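You operate a simulated robot arm through the tools that you are given. There is no shell and no other tool. Be economical: measure what you need, move in short steps, check, and stop when the job is done.

You are at the controls of a simulated two-armed robot. One attempt, no reset.

Task
Rub the rust off the small silver pulley on the mat's peg and put it back.
Fine: use the orange abrasive pad and return it; leave the other pulley as it is. Set down upright: orange abrasive pad. What is to be rubbed or washed off counts as gone when no trace of it is left.

It is judged by the outcome, as a careful person would: the job done as asked, and still so three seconds after it is handed in. It fails if anything else is knocked over, pushed out of place, dropped, spilled or broken.

Robot
Two 7-joint arms with fingered hands on one trunk, on a base that drives. Base frame: it is fixed to the floor where the robot stands at the start and does not move with it; the origin is under the middle of the robot, x ahead of it, y to its left, z up. Units: mm, rad, N and s.
The left shoulder is at the start at [70, 172, 1252], the right one opposite. Places, roughly: peg on the rubber mat [800, -200, 900]. Payload 5 kg a hand.
Tool frame (each hand has its own): the origin (TCP) lies between the finger pads and is the grasp point; the fingertips stand 43 mm ahead of it; z points along the fingers, y is the line along which they close. Largest opening 144 mm; the body of the gripper starts 50 mm behind the TCP. The gripper is a hand of 5 fingers: y runs from the thumb to the fingers, the wrist lies at [-21, -124, -221] in the tool frame, and closing takes about 1.5 s.
Orientation is that of the tool frame in the base frame, as a unit quaternion [x, y, z, w]. With the fingers straight down and the wrist toward the robot, the tool's x, y and z point along [0, 1, 0], [1, 0, 0] and [0, 0, -1] of the base frame.

Tools
- The arms move only by the tool nudge_tool. It takes "left_motion", "right_motion" or both (then of equal length, played together; a hand with none holds still); each is a list of rows, each an object of numbers (a shift or turn left out is 0, a gripper value left out holds the last): "dx", "dy", "dz": the shift along the tool's x, y, z in mm; "wx", "wy", "wz": the turn, a rotation vector about the tool's x, y, z in degrees. In form: [{"dx": .., "dy": .., "dz": .., "wx": .., "wy": .., "wz": ..}, ...]. A call has 1 to 10 rows; each row shifts and turns the commanded pose from where the row before left it, along the tool's axes as they then stand. "left_gripper" and "right_gripper" are, for a hand that has rows, the finger opening in mm, from 0 to 144, set as the call begins (left out, the last holds). A row lasts 0.2 s, in which the tool goes at most 50 mm and 0.15 rad; a call with a longer step from one row to the next is refused whole, and so is a gripper value outside its range. A pose out of reach is approached as far as the arm can. The call stops where the force on the tool passes 50 N (or 10 N more than at its start, if that is more) or the arm is blocked; 0.2 s more then pass. Each finger travels about 45 mm/s and halts on what it meets, pressing with about 21 N; the grip force reading is that of the motor and also rises with nothing between the fingers. The clock runs only during rows and for 0.2 s after the last one: add rows that do not move to give the fingers time. It gives the time, the measured TCP pose, the force on the tool (base axes), the opening and the grip force at its end, in the units of the frame above (readings bear some noise), with the torque about the TCP (base axes, N m) and any sound that the robot's microphone picked up.
- Cameras (640 x 400 px; columns grow to the right, rows downward): "scene" is now at [140.1, -22.6, 1496.8]; the picture's right is [-0.27, -0.96, 0.00], its down [-0.47, 0.13, -0.87] and it looks along [0.84, -0.23, -0.49] (base axes); focal length 294 px, centre (320, 200). "left" rides on the left gripper at [-86, -109, -167] in its tool frame; the picture's right is [-0.80, -0.28, 0.53], its down [0.54, -0.73, 0.42] and it looks along [0.27, 0.63, 0.73] (tool axes); focal length 275 px, centre (320, 200). "right" rides on the right gripper at [86, -108, -168] in its tool frame; the picture's right is [-0.80, 0.28, -0.53], its down [-0.54, -0.73, 0.42] and it looks along [-0.27, 0.63, 0.73] (tool axes); focal length 275 px, centre (320, 200). There is no depth. A picture from a camera that has moved, and an enlarged one, comes with that camera's place and axes in the base frame and with its lens.
- snapshot(camera): a new picture of that camera. The clock stands still meanwhile.
- slide_trunk(by): slides the trunk up (or, below 0, down) by that many mm; the arms and the scene camera ride with it, the base frame stays. It gives what a move gives, with no picture.
- drive_base(legs): drives the robot by 1 to 6 legs, each [ahead, left, turn to the left] in mm, mm and rad, along the robot's own axes; the way and the turn of a leg run together, so that a leg with both is an arc; at most 1500 mm and 3.142 rad a leg. The arms and the cameras ride along, it lands a little off, and it stops where it bumps. It gives what a move gives.
- hand_shape(shape, hand): the hand has 5 fingers and takes this shape, open, in about a second: jaw (thumb against the fingers, like two jaws); tri (thumb and two fingers); tip (a fingertip pinch); poke (one finger out to press); point (the index stretched); flat (the hand flat); cup (the hand cupped); fist (a fist). The gripper value then closes the fingers along that shape, each until it touches; the sizes above hold for jaw. It gives what a move gives, with no picture.
- turn_head(pan, tilt): turns the head with the scene camera to pan (to the left, within 1.501 rad either way) and tilt (down, from -0.506 to 1.204), counted from straight ahead of the robot. It gives what a move gives.
- enlarge(camera, box): a new picture of the part [left, top, right, bottom] of that camera's present view, enlarged. The clock stands still meanwhile.
- hand_in(): hands the job in; it is judged then, once.

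Go step by step. Nothing tells you exact positions but the pictures and the camera data: compare them with the known pose of the tool, close in by small moves and look again before you grip or let go. The budget is 120 turns and 100 pictures, counting those below and the enlarged ones. Unless the task says otherwise, let go and move clear before handing in, and close with one line.

The tools are called after "Call:" as a command line: name --argument value ..., lists and objects as JSON in quotes. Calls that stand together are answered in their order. nudge_tool: Moves the arms, as the interface text tells. Its arguments: {"type":"object","properties":{"left_motion":{"type":"array","items":{"type":"object","properties":{"dx":{"type":"number"},"dy":{"type":"number"},"dz":{"type":"number"},"wx":{"type":"number"},"wy":{"type":"number"},"wz":{"type":"number"}}}},"left_gripper":{"type":"number"},"right_motion":{"type":"array","items":{"type":"object","properties":{"dx":{"type":"number"},"dy":{"type":"number"},"dz":{"type":"number"},"wx":{"type":"number"},"wy":{"type":"number"},"wz":{"type":"number"}}}},"right_gripper":{"type":"number"}},"required":[]} The other tools are called the same way: slide_trunk (by) slides the trunk up or down; hand_shape (shape, hand) gives the hand a shape; drive_base (legs) drives the base; turn_head (pan, tilt) turns the head that bears the scene camera; snapshot (camera) takes a picture; enlarge (camera, box) takes an enlarged picture of a part of a camera's view; hand_in () hands the job in.

At the start:

```text
time_s: 0.0
left_ee_pos: [799.2, 265.7, 1138.1]
left_ee_rot: [0.707, 0.707, -0.001, 0.0]
left_ft_force: [0.1, -0.2, 0.1]
left_ft_torque: [0.02, -0.01, 0.02]
left_width: 143.7
left_grasp_force: 0.1
left_shape: jaw
right_ee_pos: [707.8, -416.9, 1227.6]
right_ee_rot: [0.707, 0.707, 0.0, 0.0]
right_ft_force: [0.0, 0.0, -0.3]
right_ft_torque: [0.01, 0.0, 0.0]
right_width: 143.8
right_grasp_force: 0.0
right_shape: jaw
trunk travel left (down, up): [-350.0, 590.0]
robot x, y, heading: [2.0, 2.9, -0.004]
head pan, tilt: [-0.271, 0.511]
```

scene: 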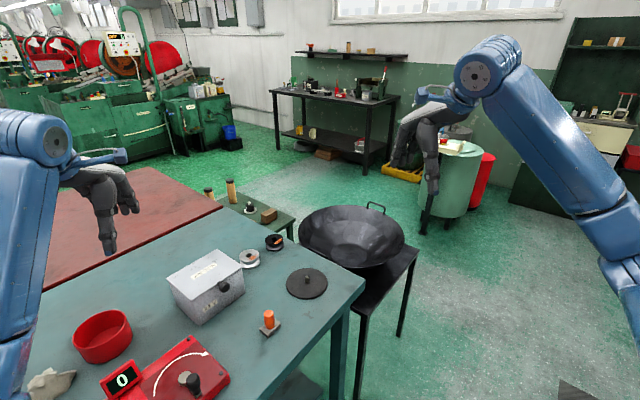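
right: 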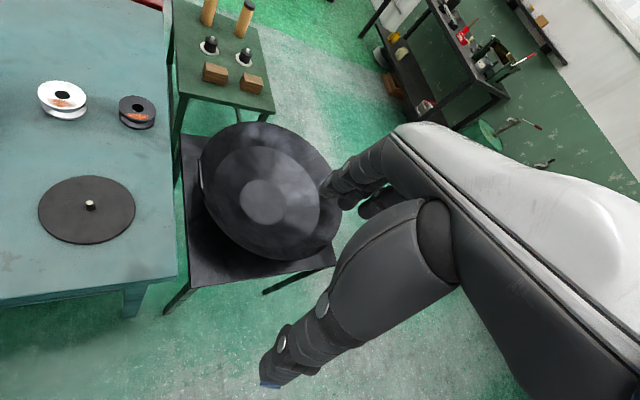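
left: 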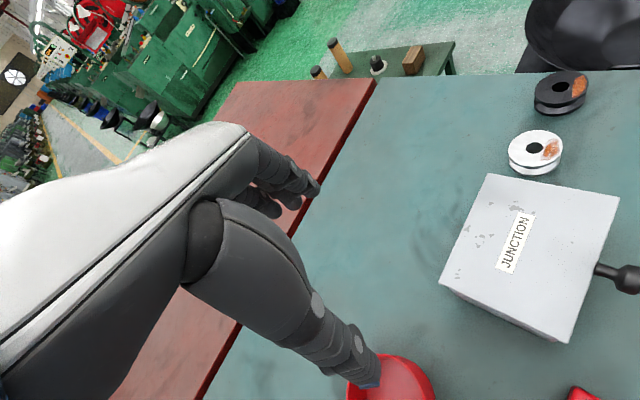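

I see a table with a silver pulley and a dark pulley behind the junction box, a round rubber mat with a peg, and an orange thing near it. I'll look closer.

Call:
enlarge --camera "scene" --box '[220, 220, 340, 295]'

Call:
enlarge --camera "scene" --box '[220, 270, 340, 345]'

Call:
enlarge --camera "right" --box '[20, 60, 180, 160]'

```text
5.33 times, centred on (280, 258) of scene
camera zoom: at [140.1, -22.6, 1496.8], right [-0.27, -0.96, 0.0], down [-0.47, 0.13, -0.87], along [0.84, -0.23, -0.49], focal length 1567 px, centre (533, -107)
```

zoom: 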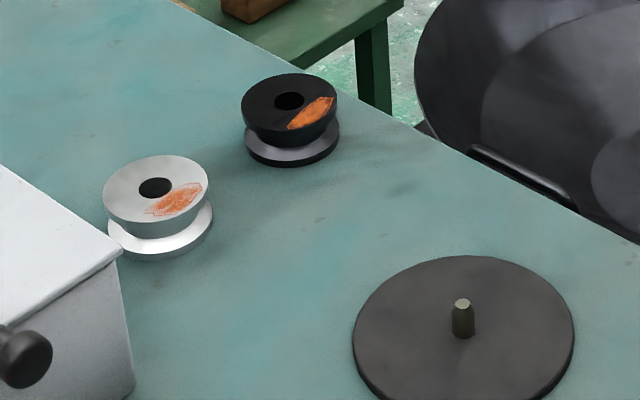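

```text
5.33 times, centred on (280, 308) of scene
camera zoom: at [140.1, -22.6, 1496.8], right [-0.27, -0.96, 0.0], down [-0.47, 0.13, -0.87], along [0.84, -0.23, -0.49], focal length 1567 px, centre (533, -373)
```

zoom: 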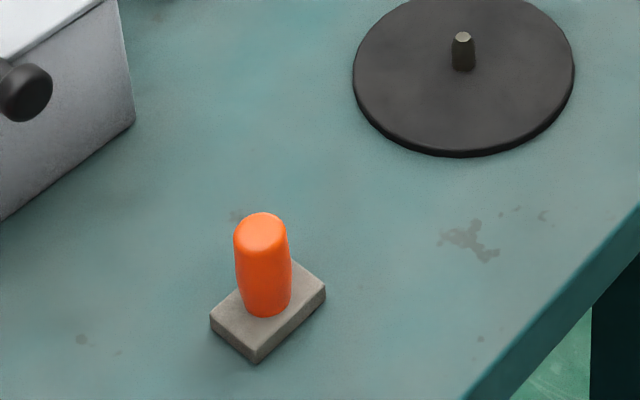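

```text
4.00 times, centred on (100, 110) of right
camera zoom: at [599.6, -331.3, 1394.7], right [0.28, -0.8, 0.53], down [-0.73, -0.54, -0.42], along [0.63, -0.27, -0.73], focal length 1101 px, centre (1200, 560)
```

zoom: 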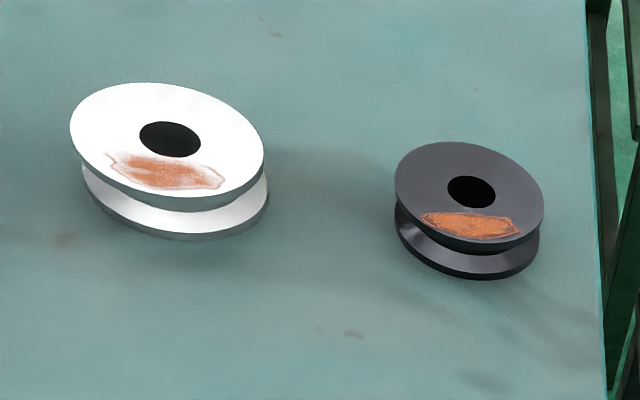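

The silver pulley seems to be near (907, 0, top 883), the peg near (775, -153) and the pad near (645, -30). The table is at about z=850. I'll bring the right hand over the pulley, high up, and shift the left hand outward a bit.

Call:
nudge_tool --right_motion '[{"dx": 41, "dy": 18, "dz": 13}, {"dx": 41, "dy": 18, "dz": 13}, {"dx": 41, "dy": 18, "dz": 13}, {"dx": 41, "dy": 18, "dz": 13}, {"dx": 41, "dy": 18, "dz": 13}, {"dx": 41, "dy": 18, "dz": 13}, {"dx": 41, "dy": 18, "dz": 13}, {"dx": 41, "dy": 18, "dz": 13}, {"dx": 41, "dy": 18, "dz": 13}, {"dx": 41, "dy": 18, "dz": 13}]' --left_motion '[{"dx": 10, "dz": -5}, {"dx": 10, "dz": -5}, {"dx": 10, "dz": -5}, {"dx": 10, "dz": -5}, {"dx": 10, "dz": -5}, {"dx": 10, "dz": -5}, {"dx": 10, "dz": -5}, {"dx": 10, "dz": -5}, {"dx": 10, "dz": -5}, {"dx": 10, "dz": -5}]' --right_gripper 110

Call:
snapshot --camera "scene"

Call:
snapshot --camera "right"

```text
time_s: 2.2
left_ee_pos: [801.0, 367.1, 1186.4]
left_ee_rot: [0.707, 0.707, -0.002, 0.0]
left_ft_force: [0.4, 0.1, 0.2]
left_ft_torque: [-0.06, 0.01, -0.04]
left_width: 143.7
left_grasp_force: 0.0
left_shape: jaw
right_ee_pos: [888.4, -3.6, 1096.2]
right_ee_rot: [0.708, 0.706, -0.001, 0.001]
right_ft_force: [-0.4, 0.2, -0.1]
right_ft_torque: [-0.01, 0.03, 0.01]
right_width: 110.3
right_grasp_force: 0.1
right_shape: jaw
trunk travel left (down, up): [-350.0, 590.0]
robot x, y, heading: [1.3, -1.6, -0.001]
head pan, tilt: [-0.271, 0.511]
```

```text
93 pictures are left
camera scene: at [140.8, -19.5, 1496.7], right [-0.27, -0.96, 0.0], down [-0.47, 0.13, -0.87], along [0.84, -0.23, -0.49], focal length 294 px, centre (320, 200)
```

scene: 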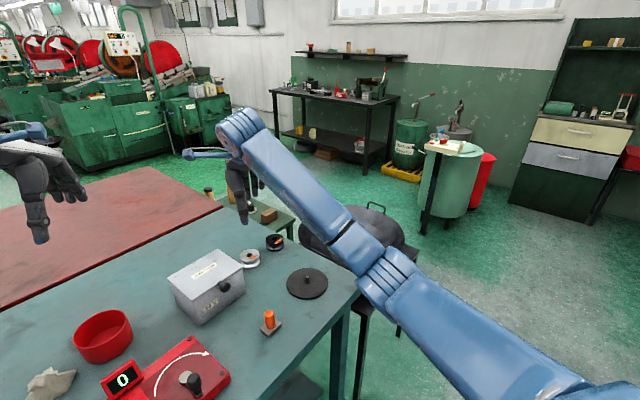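

```text
92 pictures are left
camera right: at [781.1, 82.0, 1264.1], right [0.28, -0.8, 0.54], down [-0.73, -0.54, -0.42], along [0.63, -0.27, -0.73], focal length 275 px, centre (320, 200)
```

right: 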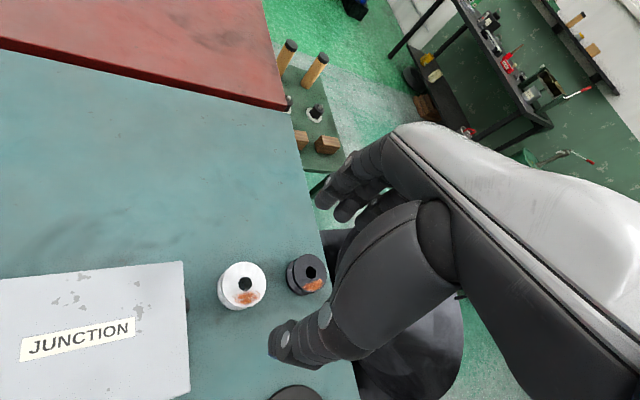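

The right camera puts the pulley centre at (907, -1) and the dark one at (972, -88). I'll centre over it, turn the fingers 20° away from the dark pulley, and come down partway.

Call:
nudge_tool --right_motion '[{"dx": 2.6, "dy": 18.6}, {"wz": -7}, {"wz": -7}, {"wz": -6}, {"dz": 40}, {"dz": 40}, {"dz": 20}, {}]' --right_gripper 100

Call:
snapshot --camera "right"

Call:
enlarge --camera "scene" --box '[200, 190, 320, 265]'

```text
time_s: 4.0
left_ee_pos: [799.3, 365.1, 1187.7]
left_ee_rot: [0.707, 0.707, -0.002, 0.0]
left_ft_force: [-0.7, 0.4, -0.1]
left_ft_torque: [0.02, 0.03, -0.03]
left_width: 143.6
left_grasp_force: 0.0
left_shape: jaw
right_ee_pos: [905.5, -4.0, 997.9]
right_ee_rot: [0.573, 0.82, 0.0, -0.001]
right_ft_force: [0.2, -0.1, 0.3]
right_ft_torque: [-0.01, 0.0, 0.01]
right_width: 100.5
right_grasp_force: 0.1
right_shape: jaw
trunk travel left (down, up): [-350.0, 590.0]
robot x, y, heading: [-0.0, -0.3, -0.0]
head pan, tilt: [-0.271, 0.511]
```

```text
91 pictures are left
camera right: at [774.7, 39.4, 1164.6], right [0.54, -0.65, 0.53], down [-0.5, -0.76, -0.42], along [0.68, -0.04, -0.73], focal length 275 px, centre (320, 200)
```

right: 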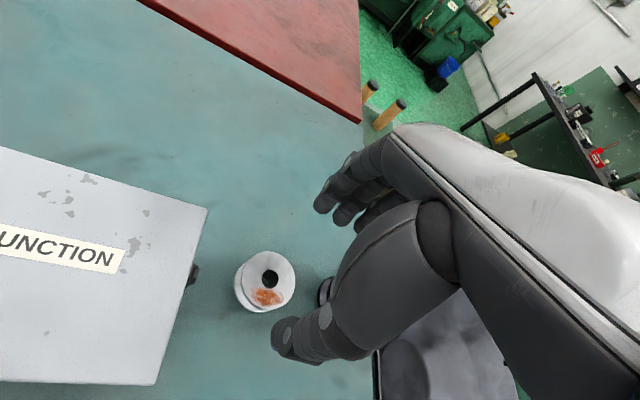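

```text
5.33 times, centred on (260, 228) of scene
camera zoom: at [140.1, -22.4, 1496.8], right [-0.27, -0.96, 0.0], down [-0.47, 0.13, -0.87], along [0.84, -0.23, -0.49], focal length 1567 px, centre (640, 53)
```

zoom: 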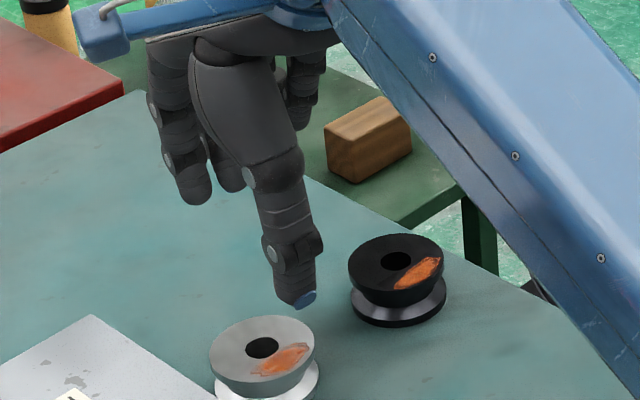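

The thumb and finger tips line up around the pulley. I'll lower to about z=908 and check.

Call:
nudge_tool --right_motion '[{"dz": 30}, {"dz": 30}, {"dz": 20}, {"dz": 10}, {}]'

Call:
snapshot --camera "right"

Call:
enlarge --camera "scene" --box '[200, 210, 320, 285]'

```text
time_s: 5.2
left_ee_pos: [799.4, 364.7, 1188.7]
left_ee_rot: [0.706, 0.708, 0.0, 0.0]
left_ft_force: [-0.7, -0.1, 1.0]
left_ft_torque: [-0.01, -0.01, -0.01]
left_width: 143.4
left_grasp_force: 0.0
left_shape: jaw
right_ee_pos: [904.9, -3.3, 908.1]
right_ee_rot: [0.573, 0.819, 0.0, 0.0]
right_ft_force: [0.3, 0.2, 1.1]
right_ft_torque: [-0.04, 0.0, 0.0]
right_width: 100.2
right_grasp_force: 0.0
right_shape: jaw
trunk travel left (down, up): [-350.0, 590.0]
robot x, y, heading: [-1.1, 2.0, 0.002]
head pan, tilt: [-0.271, 0.511]
```

```text
89 pictures are left
camera right: at [774.9, 39.6, 1074.5], right [0.54, -0.65, 0.53], down [-0.5, -0.76, -0.42], along [0.68, -0.04, -0.73], focal length 275 px, centre (320, 200)
```

right: 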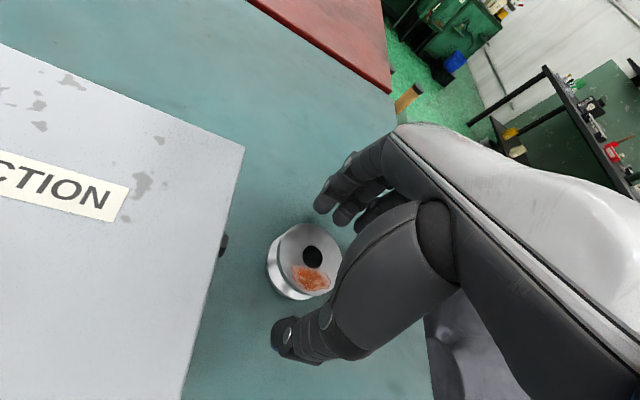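

```text
5.33 times, centred on (260, 248) of scene
camera zoom: at [140.0, -22.3, 1496.8], right [-0.27, -0.96, 0.0], down [-0.47, 0.13, -0.87], along [0.84, -0.23, -0.49], focal length 1567 px, centre (640, -53)
```

zoom: 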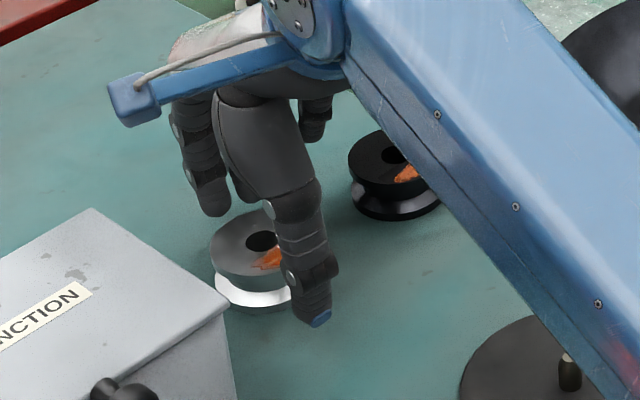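

The hand is aligned around the pulley. I'll lower 8 mm and close.

Call:
nudge_tool --right_motion '[{"dz": 8}, {}]'

Call:
nudge_tool --right_motion '[{}, {}, {}, {}, {}, {}, {}, {}]' --right_gripper 40

Call:
snapshot --camera "right"

Call:
enlarge --camera "scene" --box '[200, 210, 320, 285]'

```text
time_s: 5.8
left_ee_pos: [798.4, 365.7, 1188.0]
left_ee_rot: [0.707, 0.707, 0.0, 0.001]
left_ft_force: [0.0, -0.1, -0.1]
left_ft_torque: [-0.03, -0.02, -0.01]
left_width: 143.9
left_grasp_force: 0.1
left_shape: jaw
right_ee_pos: [904.6, -3.6, 899.1]
right_ee_rot: [0.574, 0.819, 0.0, -0.001]
right_ft_force: [0.1, 1.2, -0.9]
right_ft_torque: [-0.04, -0.02, 0.02]
right_width: 100.4
right_grasp_force: 0.0
right_shape: jaw
trunk travel left (down, up): [-350.0, 590.0]
robot x, y, heading: [-3.5, 2.0, -0.0]
head pan, tilt: [-0.271, 0.511]
```

```text
time_s: 7.6
left_ee_pos: [799.8, 366.5, 1187.7]
left_ee_rot: [0.707, 0.707, 0.0, 0.0]
left_ft_force: [-0.6, -0.2, 0.5]
left_ft_torque: [0.0, 0.02, 0.0]
left_width: 143.7
left_grasp_force: 0.1
left_shape: jaw
right_ee_pos: [906.2, -3.5, 898.6]
right_ee_rot: [0.573, 0.82, 0.0, 0.001]
right_ft_force: [0.4, -0.1, 0.0]
right_ft_torque: [0.02, -0.02, 0.01]
right_width: 56.9
right_grasp_force: 21.2
right_shape: jaw
trunk travel left (down, up): [-350.0, 590.0]
robot x, y, heading: [0.3, -2.9, 0.001]
head pan, tilt: [-0.271, 0.511]
```

```text
87 pictures are left
camera right: at [774.9, 39.4, 1066.4], right [0.54, -0.65, 0.53], down [-0.5, -0.76, -0.42], along [0.68, -0.04, -0.73], focal length 275 px, centre (320, 200)
```

right: 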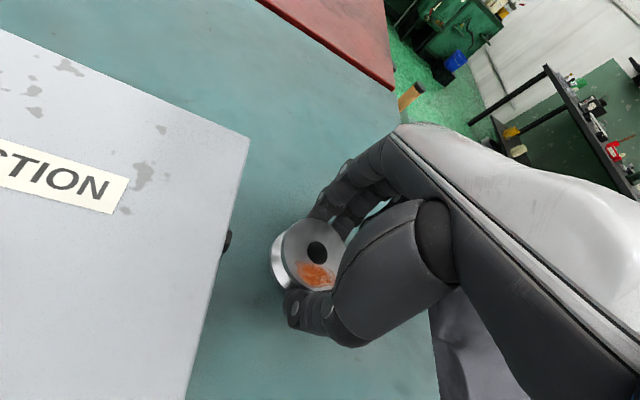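

```text
5.33 times, centred on (260, 248) of scene
camera zoom: at [140.2, -22.4, 1496.7], right [-0.27, -0.96, 0.0], down [-0.47, 0.13, -0.87], along [0.84, -0.23, -0.49], focal length 1567 px, centre (640, -53)
```

zoom: 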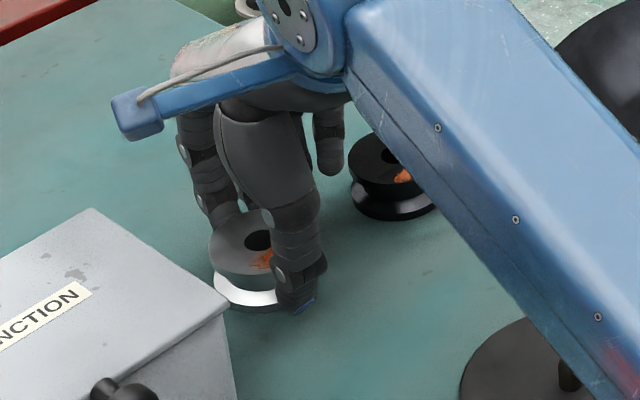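

The pulley is gripped (opening 57) and hasn't moved from its place. Lifting slowly to test the grip.

Call:
nudge_tool --right_motion '[{"dz": -10}, {"dz": -20}, {"dz": -30}, {"dz": -30}, {}]'

Call:
snapshot --camera "right"

Call:
enlarge --camera "scene" --box '[200, 190, 320, 265]'

```text
time_s: 8.8
left_ee_pos: [800.4, 366.1, 1187.7]
left_ee_rot: [0.707, 0.707, -0.001, -0.001]
left_ft_force: [0.4, -0.8, -0.8]
left_ft_torque: [0.02, 0.01, 0.01]
left_width: 143.3
left_grasp_force: 0.0
left_shape: jaw
right_ee_pos: [904.0, -4.2, 989.0]
right_ee_rot: [0.574, 0.819, 0.0, -0.001]
right_ft_force: [0.0, 0.3, -1.1]
right_ft_torque: [0.0, 0.05, -0.01]
right_width: 56.8
right_grasp_force: 20.8
right_shape: jaw
trunk travel left (down, up): [-350.0, 590.0]
robot x, y, heading: [-0.6, 5.1, 0.001]
head pan, tilt: [-0.271, 0.511]
```

```text
85 pictures are left
camera right: at [774.9, 39.2, 1156.1], right [0.54, -0.65, 0.53], down [-0.5, -0.76, -0.42], along [0.68, -0.04, -0.73], focal length 275 px, centre (320, 200)
```

right: 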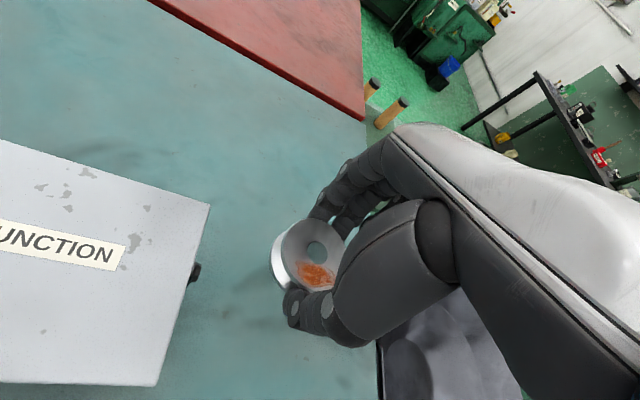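

```text
5.33 times, centred on (260, 228) of scene
camera zoom: at [140.8, -22.5, 1496.6], right [-0.27, -0.96, 0.0], down [-0.47, 0.13, -0.87], along [0.84, -0.23, -0.49], focal length 1567 px, centre (640, 53)
```

zoom: 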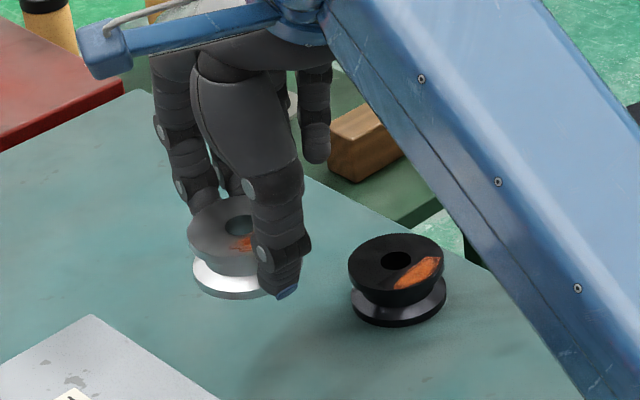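

The pulley is held level. I'll carry it toward the peg, staying high.

Call:
nudge_tool --right_motion '[{"dx": -19.7, "dy": -34.7}, {"dx": -19.7, "dy": -34.7}, {"dx": -19.7, "dy": -34.7}, {"dx": -19.7, "dy": -34.7}, {"dx": -19.7, "dy": -34.7}, {}]'

Call:
snapshot --camera "right"

Call:
snapshot --camera "left"

Call:
enlarge --camera "scene" --box '[240, 230, 360, 305]'

```text
time_s: 10.2
left_ee_pos: [799.3, 367.4, 1187.3]
left_ee_rot: [0.707, 0.707, -0.002, 0.0]
left_ft_force: [-0.6, 1.1, -0.5]
left_ft_torque: [-0.06, 0.02, 0.0]
left_width: 143.4
left_grasp_force: 0.1
left_shape: jaw
right_ee_pos: [776.0, -155.9, 987.8]
right_ee_rot: [0.574, 0.819, -0.001, 0.0]
right_ft_force: [0.4, 0.3, -1.6]
right_ft_torque: [-0.03, 0.01, 0.01]
right_width: 56.6
right_grasp_force: 20.7
right_shape: jaw
trunk travel left (down, up): [-350.0, 590.0]
robot x, y, heading: [1.9, 0.6, -0.001]
head pan, tilt: [-0.271, 0.511]
```

```text
83 pictures are left
camera right: at [645.4, -112.3, 1156.6], right [0.54, -0.65, 0.53], down [-0.5, -0.76, -0.42], along [0.68, -0.04, -0.73], focal length 275 px, centre (320, 200)
```

right: 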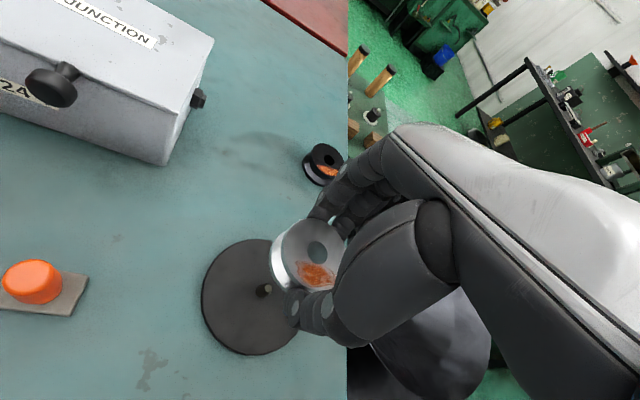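

```text
82 pictures are left
camera left: at [690.9, 281.6, 1354.5], right [-0.28, -0.8, -0.53], down [-0.73, 0.54, -0.42], along [0.63, 0.27, -0.73], focal length 275 px, centre (320, 200)
```

left: 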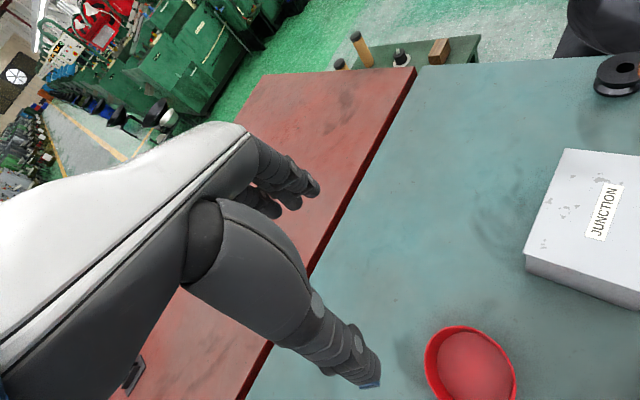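

```text
5.33 times, centred on (300, 268) of scene
camera zoom: at [141.0, -21.2, 1496.7], right [-0.27, -0.96, 0.0], down [-0.47, 0.13, -0.87], along [0.84, -0.23, -0.49], focal length 1567 px, centre (427, -160)
```

zoom: 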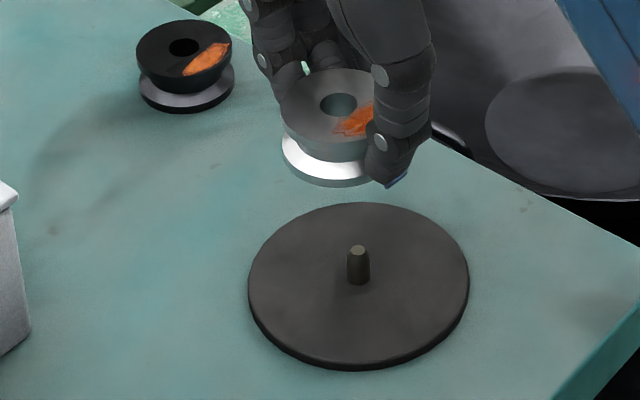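

The mat peg is visible in both views. I'll enlarge to pin it down.

Call:
enlarge --camera "right" --box '[200, 210, 360, 310]'

```text
4.00 times, centred on (280, 260) of right
camera zoom: at [645.4, -112.3, 1156.6], right [0.54, -0.65, 0.53], down [-0.5, -0.76, -0.42], along [0.68, -0.04, -0.73], focal length 1101 px, centre (480, -40)
```

zoom: 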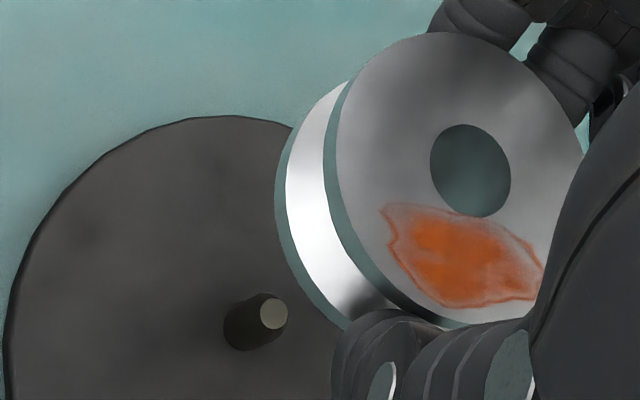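

Both cameras agree that the pulley needs to go about (-9.5, -6.7) mm to sit over the peg. I'll correct, lower 45 mm and look again.

Call:
nudge_tool --right_motion '[{"dx": -3, "dy": -11.2}, {"dz": 25}, {"dz": 20}, {}]'

Call:
enlarge --camera "scene" --box '[240, 230, 360, 305]'

Call:
enlarge --camera "right" --box '[200, 210, 360, 310]'

```text
time_s: 11.2
left_ee_pos: [799.5, 365.3, 1188.7]
left_ee_rot: [0.708, 0.707, -0.001, -0.001]
left_ft_force: [0.4, 0.5, -0.1]
left_ft_torque: [0.01, 0.0, 0.01]
left_width: 143.6
left_grasp_force: 0.0
left_shape: jaw
right_ee_pos: [766.9, -163.0, 945.2]
right_ee_rot: [0.574, 0.819, 0.0, 0.0]
right_ft_force: [0.4, 0.4, -1.0]
right_ft_torque: [-0.01, -0.03, 0.0]
right_width: 56.6
right_grasp_force: 21.2
right_shape: jaw
trunk travel left (down, up): [-350.0, 590.0]
robot x, y, heading: [0.2, 1.0, 0.003]
head pan, tilt: [-0.271, 0.511]
```

```text
5.33 times, centred on (300, 268) of scene
camera zoom: at [140.1, -22.2, 1496.8], right [-0.27, -0.96, 0.0], down [-0.47, 0.13, -0.87], along [0.84, -0.23, -0.49], focal length 1567 px, centre (427, -160)
```

zoom: 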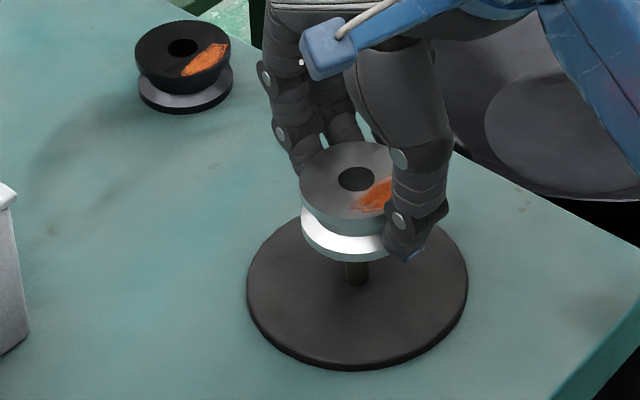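

```text
4.00 times, centred on (280, 260) of right
camera zoom: at [635.9, -119.8, 1111.8], right [0.54, -0.65, 0.53], down [-0.5, -0.76, -0.42], along [0.68, -0.04, -0.73], focal length 1101 px, centre (480, -40)
```

zoom: 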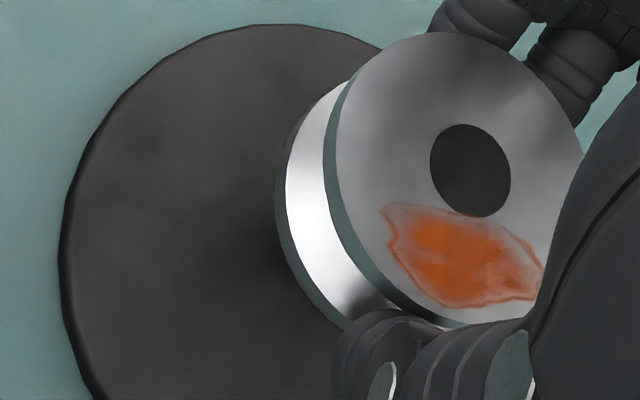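

The hole lines up over the peg in both views to about 1–2 mm. Lowering gently onto it.

Call:
nudge_tool --right_motion '[{"dz": 8}, {"dz": 8}, {"dz": 6}, {"dz": 6}, {}]'

Call:
enlarge --camera "scene" --box '[240, 230, 360, 305]'

Call:
enlarge --camera "right" --box '[200, 210, 360, 310]'

```text
time_s: 12.4
left_ee_pos: [799.3, 366.6, 1188.2]
left_ee_rot: [0.707, 0.707, 0.0, -0.001]
left_ft_force: [0.3, 0.6, 0.3]
left_ft_torque: [0.02, 0.02, -0.02]
left_width: 143.4
left_grasp_force: 0.0
left_shape: jaw
right_ee_pos: [766.9, -162.7, 917.5]
right_ee_rot: [0.573, 0.82, 0.0, 0.0]
right_ft_force: [0.1, 0.0, -0.9]
right_ft_torque: [-0.03, 0.02, 0.0]
right_width: 56.5
right_grasp_force: 21.3
right_shape: jaw
trunk travel left (down, up): [-350.0, 590.0]
robot x, y, heading: [-0.1, 1.7, 0.001]
head pan, tilt: [-0.271, 0.511]
```

```text
5.33 times, centred on (300, 268) of scene
camera zoom: at [140.3, -22.4, 1496.7], right [-0.27, -0.96, 0.0], down [-0.47, 0.13, -0.87], along [0.84, -0.23, -0.49], focal length 1567 px, centre (427, -160)
```

zoom: 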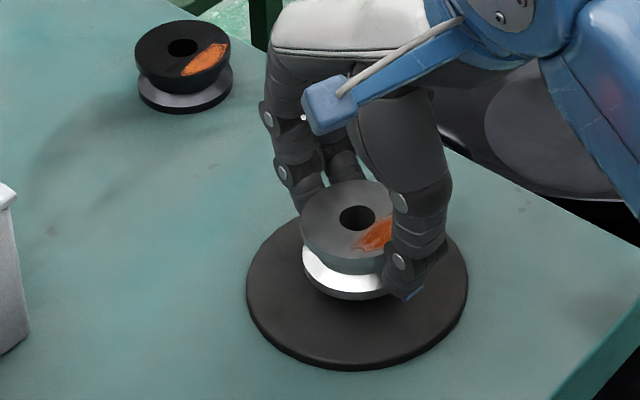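

```text
4.00 times, centred on (280, 260) of right
camera zoom: at [636.4, -119.7, 1083.6], right [0.54, -0.65, 0.53], down [-0.5, -0.76, -0.42], along [0.68, -0.04, -0.73], focal length 1101 px, centre (480, -40)
```

zoom: 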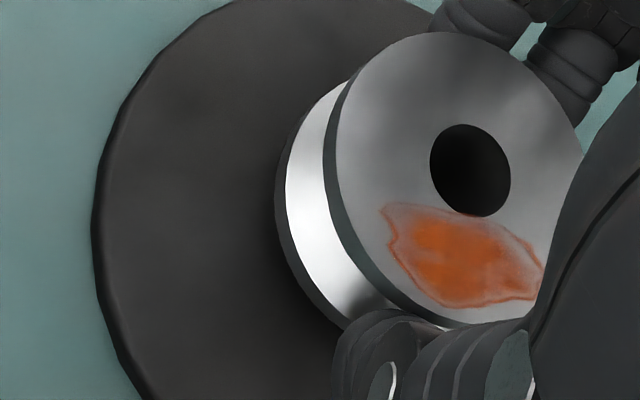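

No contact so far and the alignment holds. Lowering further.

Call:
nudge_tool --right_motion '[{"dz": 4}, {"dz": 4}, {}]'

Call:
enlarge --camera "scene" --box '[270, 240, 350, 290]'

```text
time_s: 13.2
left_ee_pos: [800.0, 366.0, 1188.4]
left_ee_rot: [0.707, 0.707, -0.001, 0.0]
left_ft_force: [-0.3, 0.4, -0.6]
left_ft_torque: [0.0, 0.02, -0.01]
left_width: 143.3
left_grasp_force: 0.0
left_shape: jaw
right_ee_pos: [768.2, -162.6, 908.8]
right_ee_rot: [0.574, 0.819, 0.0, 0.0]
right_ft_force: [-0.4, -0.7, -2.7]
right_ft_torque: [0.01, -0.03, -0.03]
right_width: 56.7
right_grasp_force: 21.2
right_shape: jaw
trunk travel left (down, up): [-350.0, 590.0]
robot x, y, heading: [-0.7, 3.1, 0.001]
head pan, tilt: [-0.271, 0.511]
```

```text
8.00 times, centred on (310, 265) of scene
camera zoom: at [140.3, -22.4, 1496.7], right [-0.27, -0.96, 0.0], down [-0.47, 0.13, -0.87], along [0.84, -0.23, -0.49], focal length 2351 px, centre (400, -320)
```

zoom: 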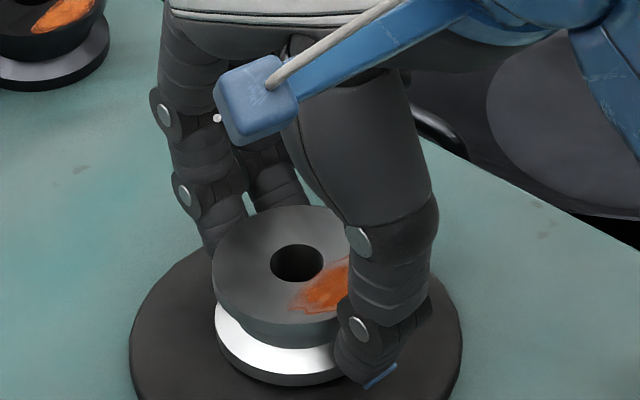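

The peg seems to be entering the hole. A few more millimetres down.

Call:
nudge_tool --right_motion '[{"dz": 2.5}, {"dz": 2.5}, {}]'

Call:
enlarge --camera "scene" --box '[270, 240, 350, 290]'

```text
time_s: 14.0
left_ee_pos: [798.9, 365.8, 1188.3]
left_ee_rot: [0.708, 0.706, 0.0, 0.0]
left_ft_force: [0.0, -1.0, 1.2]
left_ft_torque: [-0.02, -0.01, 0.0]
left_width: 143.5
left_grasp_force: 0.0
left_shape: jaw
right_ee_pos: [766.4, -162.8, 904.3]
right_ee_rot: [0.574, 0.819, 0.001, 0.0]
right_ft_force: [0.3, -0.6, 4.3]
right_ft_torque: [0.01, -0.1, 0.0]
right_width: 56.7
right_grasp_force: 21.0
right_shape: jaw
trunk travel left (down, up): [-350.0, 590.0]
robot x, y, heading: [0.8, 1.9, 0.002]
head pan, tilt: [-0.271, 0.511]
```

```text
8.00 times, centred on (310, 265) of scene
camera zoom: at [139.6, -22.4, 1496.9], right [-0.27, -0.96, 0.0], down [-0.47, 0.13, -0.87], along [0.84, -0.23, -0.49], focal length 2351 px, centre (400, -320)
```

zoom: 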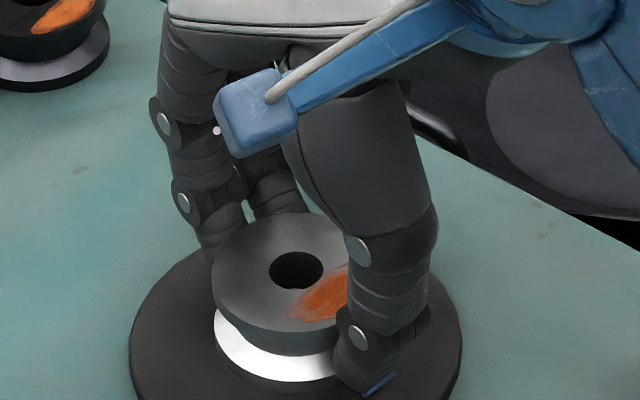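

Contact: the pulley is 5 mm higher than it was on the table, which fits seating on the mat. Releasing.

Call:
nudge_tool --right_motion '[{}, {}, {}, {}, {}]' --right_gripper 100

Call:
nudge_tool --right_motion '[{"dz": -25}, {"dz": -35}, {"dz": -40}, {}]'

Call:
enlarge --camera "scene" --box '[260, 240, 340, 290]'

Call:
snapshot --camera "right"

```text
time_s: 15.2
left_ee_pos: [798.3, 366.8, 1188.2]
left_ee_rot: [0.707, 0.707, 0.0, 0.0]
left_ft_force: [-0.4, -1.0, -0.5]
left_ft_torque: [0.02, -0.01, 0.01]
left_width: 143.8
left_grasp_force: 0.1
left_shape: jaw
right_ee_pos: [768.4, -162.7, 904.0]
right_ee_rot: [0.574, 0.819, 0.0, 0.0]
right_ft_force: [-0.4, 0.0, -0.2]
right_ft_torque: [0.02, 0.03, -0.01]
right_width: 99.4
right_grasp_force: 0.0
right_shape: jaw
trunk travel left (down, up): [-350.0, 590.0]
robot x, y, heading: [-1.0, 1.3, 0.0]
head pan, tilt: [-0.271, 0.511]
```

```text
time_s: 16.2
left_ee_pos: [800.3, 365.0, 1187.7]
left_ee_rot: [0.707, 0.707, 0.0, 0.0]
left_ft_force: [-0.2, -0.5, 0.1]
left_ft_torque: [0.02, 0.0, -0.02]
left_width: 143.5
left_grasp_force: 0.1
left_shape: jaw
right_ee_pos: [766.5, -162.8, 1004.3]
right_ee_rot: [0.574, 0.819, 0.0, -0.001]
right_ft_force: [0.5, -0.1, -0.8]
right_ft_torque: [0.03, 0.02, 0.05]
right_width: 99.5
right_grasp_force: 0.1
right_shape: jaw
trunk travel left (down, up): [-350.0, 590.0]
robot x, y, heading: [0.3, 1.3, 0.001]
head pan, tilt: [-0.271, 0.511]
```

```text
8.00 times, centred on (300, 265) of scene
camera zoom: at [140.3, -22.7, 1496.7], right [-0.27, -0.96, 0.0], down [-0.47, 0.13, -0.87], along [0.84, -0.23, -0.49], focal length 2351 px, centre (480, -320)
```

zoom: 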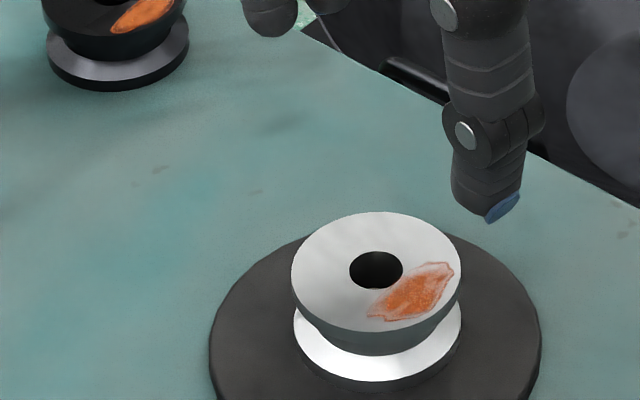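

```text
72 pictures are left
camera right: at [636.1, -119.7, 1171.6], right [0.54, -0.65, 0.53], down [-0.5, -0.76, -0.42], along [0.68, -0.04, -0.73], focal length 275 px, centre (320, 200)
```

right: 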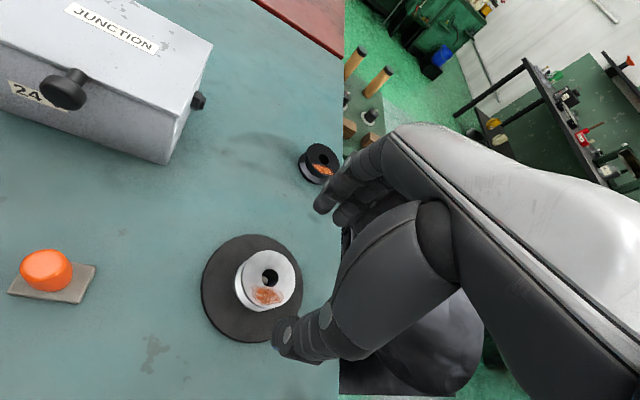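

The pulley sits on the peg, with the peg visible inside the hole. Next is the pad at about (640, -35); I'll move above it.

Call:
nudge_tool --right_motion '[{"dx": 41, "dy": -18.8}, {"dx": 41, "dy": -18.8}, {"dx": 41, "dy": -18.8}, {"dx": 41, "dy": -18.8}, {}]' --right_gripper 80

Call:
snapshot --camera "right"

Call:
enlarge --camera "scene" --box '[210, 265, 330, 340]'

```text
time_s: 17.4
left_ee_pos: [799.6, 365.1, 1187.1]
left_ee_rot: [0.707, 0.707, -0.001, 0.0]
left_ft_force: [-0.6, -0.2, 0.3]
left_ft_torque: [0.05, 0.02, -0.04]
left_width: 143.7
left_grasp_force: 0.0
left_shape: jaw
right_ee_pos: [639.2, -34.3, 1004.3]
right_ee_rot: [0.573, 0.819, 0.0, -0.001]
right_ft_force: [0.4, 0.1, -0.1]
right_ft_torque: [0.02, 0.02, 0.03]
right_width: 80.6
right_grasp_force: 0.1
right_shape: jaw
trunk travel left (down, up): [-350.0, 590.0]
robot x, y, heading: [4.9, 6.3, -0.003]
head pan, tilt: [-0.271, 0.511]
```

```text
71 pictures are left
camera right: at [508.9, 8.5, 1172.3], right [0.54, -0.65, 0.53], down [-0.5, -0.76, -0.42], along [0.68, -0.04, -0.73], focal length 275 px, centre (320, 200)
```

right: 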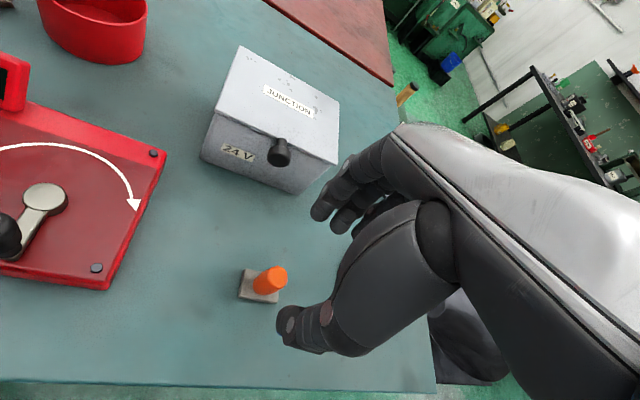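

```text
5.33 times, centred on (270, 302) of scene
camera zoom: at [140.8, -23.6, 1496.7], right [-0.27, -0.96, 0.0], down [-0.47, 0.13, -0.87], along [0.84, -0.23, -0.49], focal length 1567 px, centre (587, -347)
```

zoom: 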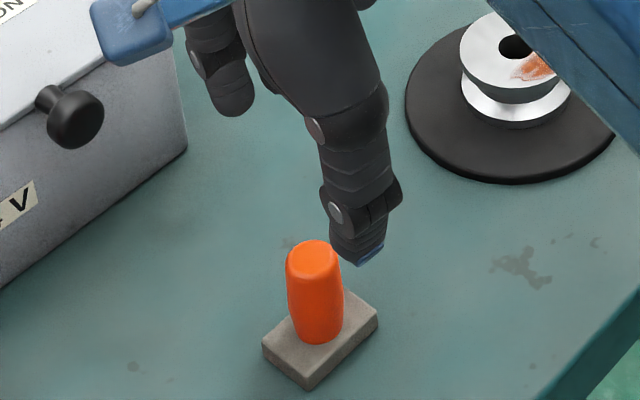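

The pad handle is centred at about (635, -35). A small correction and down to z≈930, then look.

Call:
nudge_tool --right_motion '[{"dy": -4}, {"dz": 30}, {"dz": 30}, {"dz": 14}, {}]'

Call:
snapshot --camera "right"

Call:
enlarge --camera "scene" --box '[210, 265, 330, 340]'

```text
time_s: 18.6
left_ee_pos: [799.2, 366.0, 1187.6]
left_ee_rot: [0.707, 0.707, -0.002, -0.001]
left_ft_force: [-0.6, 0.1, 0.1]
left_ft_torque: [0.04, 0.0, 0.03]
left_width: 143.9
left_grasp_force: 0.2
left_shape: jaw
right_ee_pos: [636.1, -36.1, 929.7]
right_ee_rot: [0.574, 0.819, -0.001, 0.0]
right_ft_force: [0.5, 0.3, -0.9]
right_ft_torque: [-0.01, 0.0, -0.02]
right_width: 80.3
right_grasp_force: 0.0
right_shape: jaw
trunk travel left (down, up): [-350.0, 590.0]
robot x, y, heading: [0.0, -4.0, -0.0]
head pan, tilt: [-0.271, 0.511]
```

```text
69 pictures are left
camera right: at [504.6, 7.7, 1096.5], right [0.54, -0.65, 0.53], down [-0.5, -0.76, -0.42], along [0.68, -0.04, -0.73], focal length 275 px, centre (320, 200)
```

right: 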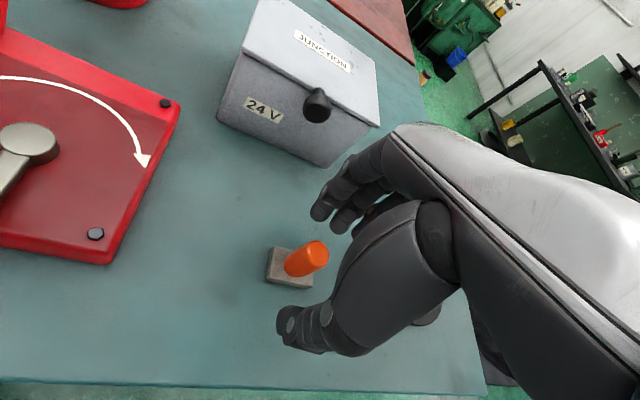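

```text
5.33 times, centred on (270, 302) of scene
camera zoom: at [140.1, -22.4, 1496.8], right [-0.27, -0.96, 0.0], down [-0.47, 0.13, -0.87], along [0.84, -0.23, -0.49], focal length 1567 px, centre (587, -347)
```

zoom: 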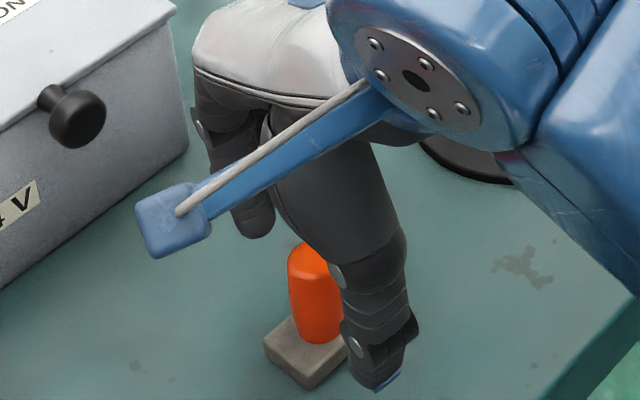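

Nearly centred; shifting 3 mm sideways, lowering to z≈913 and closing on the handle.

Call:
nudge_tool --right_motion '[{"dx": 3}, {"dz": 9}, {"dz": 8}, {}]'

Call:
nudge_tool --right_motion '[{}, {}, {}, {}, {}, {}, {}, {}]' --right_gripper 5

Call:
snapshot --camera "right"

Call:
enlarge --camera "scene" --box '[210, 265, 330, 340]'

```text
time_s: 19.6
left_ee_pos: [800.6, 365.7, 1187.7]
left_ee_rot: [0.707, 0.707, 0.0, 0.001]
left_ft_force: [0.3, -0.6, -0.2]
left_ft_torque: [0.0, 0.04, 0.0]
left_width: 143.6
left_grasp_force: 0.1
left_shape: jaw
right_ee_pos: [635.2, -32.4, 911.8]
right_ee_rot: [0.574, 0.819, 0.0, 0.0]
right_ft_force: [0.5, 0.9, 0.5]
right_ft_torque: [0.0, 0.02, -0.01]
right_width: 80.4
right_grasp_force: 0.0
right_shape: jaw
trunk travel left (down, up): [-350.0, 590.0]
robot x, y, heading: [-2.1, -2.1, 0.002]
head pan, tilt: [-0.271, 0.511]
```

```text
time_s: 21.4
left_ee_pos: [799.3, 366.4, 1188.9]
left_ee_rot: [0.707, 0.707, -0.001, -0.001]
left_ft_force: [0.4, -0.3, 0.3]
left_ft_torque: [-0.01, 0.01, 0.0]
left_width: 143.7
left_grasp_force: 0.1
left_shape: jaw
right_ee_pos: [636.2, -32.9, 911.5]
right_ee_rot: [0.574, 0.819, 0.0, 0.0]
right_ft_force: [0.0, -0.6, -0.5]
right_ft_torque: [-0.02, 0.01, 0.0]
right_width: 17.3
right_grasp_force: 21.3
right_shape: jaw
trunk travel left (down, up): [-350.0, 590.0]
robot x, y, heading: [-3.6, -2.6, -0.004]
head pan, tilt: [-0.271, 0.511]
```

```text
67 pictures are left
camera right: at [504.3, 10.2, 1079.7], right [0.54, -0.65, 0.53], down [-0.5, -0.76, -0.42], along [0.68, -0.04, -0.73], focal length 275 px, centre (320, 200)
```

right: 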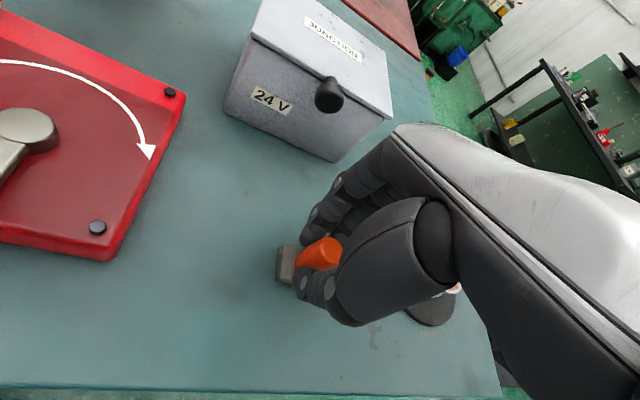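

```text
5.33 times, centred on (270, 302) of scene
camera zoom: at [140.1, -22.4, 1496.8], right [-0.27, -0.96, 0.0], down [-0.47, 0.13, -0.87], along [0.84, -0.23, -0.49], focal length 1567 px, centre (587, -347)
```

zoom: 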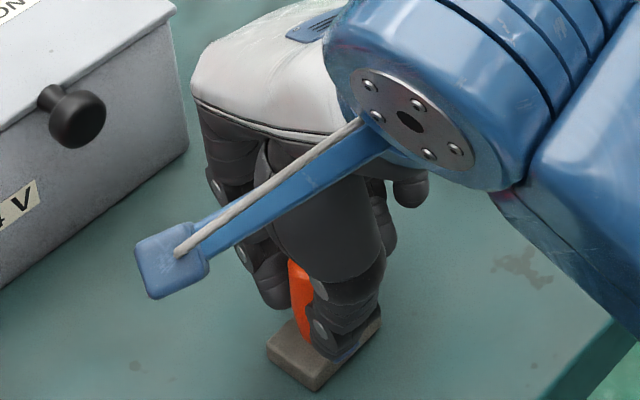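

The handle is gripped. Lifting the pad and checking how it hangs.

Call:
nudge_tool --right_motion '[{"dz": -10}, {"dz": -25}, {"dz": -30}, {"dz": -30}, {}]'

Call:
enlarge --camera "right" --box '[240, 200, 400, 300]'

Call:
enlarge --camera "scene" --box '[210, 245, 330, 320]'

```text
time_s: 22.6
left_ee_pos: [799.5, 366.1, 1188.1]
left_ee_rot: [0.708, 0.707, 0.0, 0.0]
left_ft_force: [0.0, -0.3, -0.1]
left_ft_torque: [0.05, 0.02, -0.01]
left_width: 143.5
left_grasp_force: 0.1
left_shape: jaw
right_ee_pos: [635.6, -33.7, 1006.4]
right_ee_rot: [0.574, 0.819, -0.001, -0.001]
right_ft_force: [0.3, 0.1, -0.7]
right_ft_torque: [0.03, 0.02, 0.01]
right_width: 17.1
right_grasp_force: 20.5
right_shape: jaw
trunk travel left (down, up): [-350.0, 590.0]
robot x, y, heading: [1.0, 4.7, 0.002]
head pan, tilt: [-0.271, 0.511]
```

```text
4.00 times, centred on (320, 250) of right
camera zoom: at [504.5, 9.8, 1174.5], right [0.54, -0.65, 0.53], down [-0.5, -0.76, -0.42], along [0.68, -0.04, -0.73], focal length 1101 px, centre (320, 0)
```

zoom: 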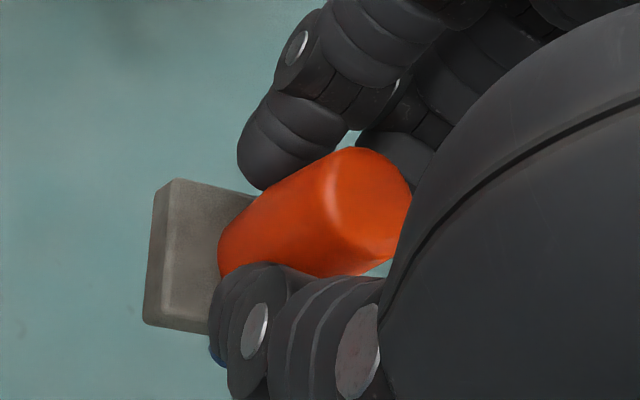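

```text
5.33 times, centred on (270, 282) of scene
camera zoom: at [140.2, -22.7, 1496.7], right [-0.27, -0.96, 0.0], down [-0.47, 0.13, -0.87], along [0.84, -0.23, -0.49], focal length 1567 px, centre (587, -240)
```

zoom: 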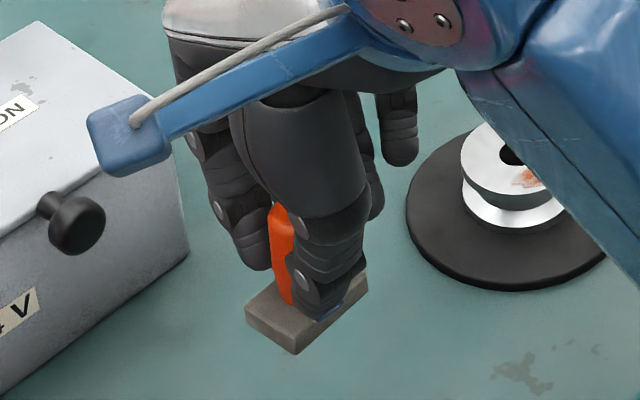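

The pad hangs straight. Carrying it above the rust on the pulley.

Call:
nudge_tool --right_motion '[{"dx": -42, "dy": 15.7}, {"dx": -42, "dy": 15.7}, {"dx": -42, "dy": 15.7}, {"dx": -42, "dy": 15.7}, {}, {"dz": 25}, {}]'

Call:
enlarge --camera "right" --box '[200, 190, 360, 290]'

Call:
enlarge --camera "scene" --box '[250, 235, 370, 310]'

```text
time_s: 24.2
left_ee_pos: [798.6, 365.7, 1188.4]
left_ee_rot: [0.707, 0.707, -0.001, -0.001]
left_ft_force: [-0.8, -0.3, -0.1]
left_ft_torque: [0.02, 0.0, -0.01]
left_width: 143.4
left_grasp_force: 0.0
left_shape: jaw
right_ee_pos: [751.1, -170.5, 982.7]
right_ee_rot: [0.573, 0.819, 0.0, 0.001]
right_ft_force: [-0.3, -0.1, -1.1]
right_ft_torque: [0.01, 0.0, 0.02]
right_width: 17.0
right_grasp_force: 21.2
right_shape: jaw
trunk travel left (down, up): [-350.0, 590.0]
robot x, y, heading: [3.8, 2.6, -0.001]
head pan, tilt: [-0.271, 0.511]
```

```text
4.00 times, centred on (280, 240) of right
camera zoom: at [620.6, -127.0, 1149.7], right [0.54, -0.65, 0.53], down [-0.5, -0.76, -0.42], along [0.68, -0.04, -0.73], focal length 1101 px, centre (480, 40)
```

zoom: 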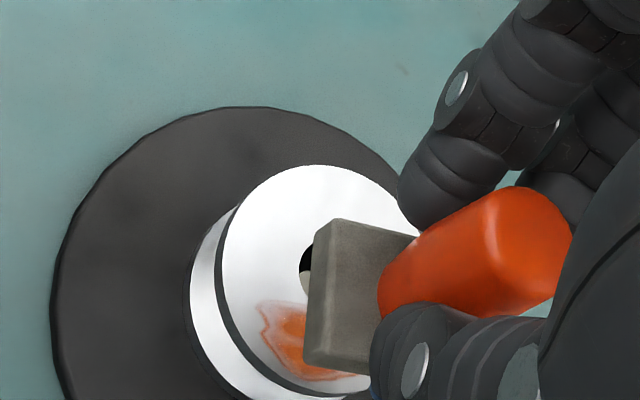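

```text
5.33 times, centred on (310, 272) of scene
camera zoom: at [140.1, -22.3, 1496.8], right [-0.27, -0.96, 0.0], down [-0.47, 0.13, -0.87], along [0.84, -0.23, -0.49], focal length 1567 px, centre (373, -187)
```

zoom: 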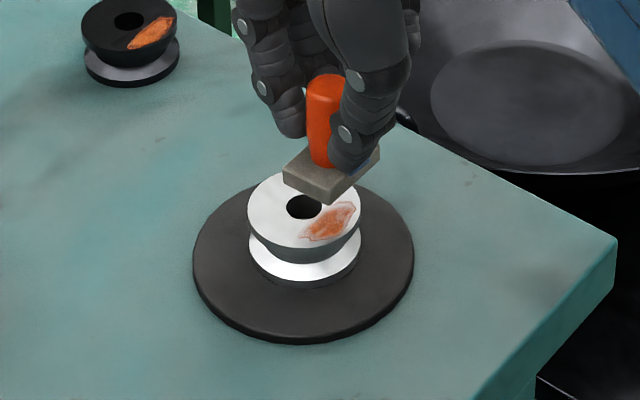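

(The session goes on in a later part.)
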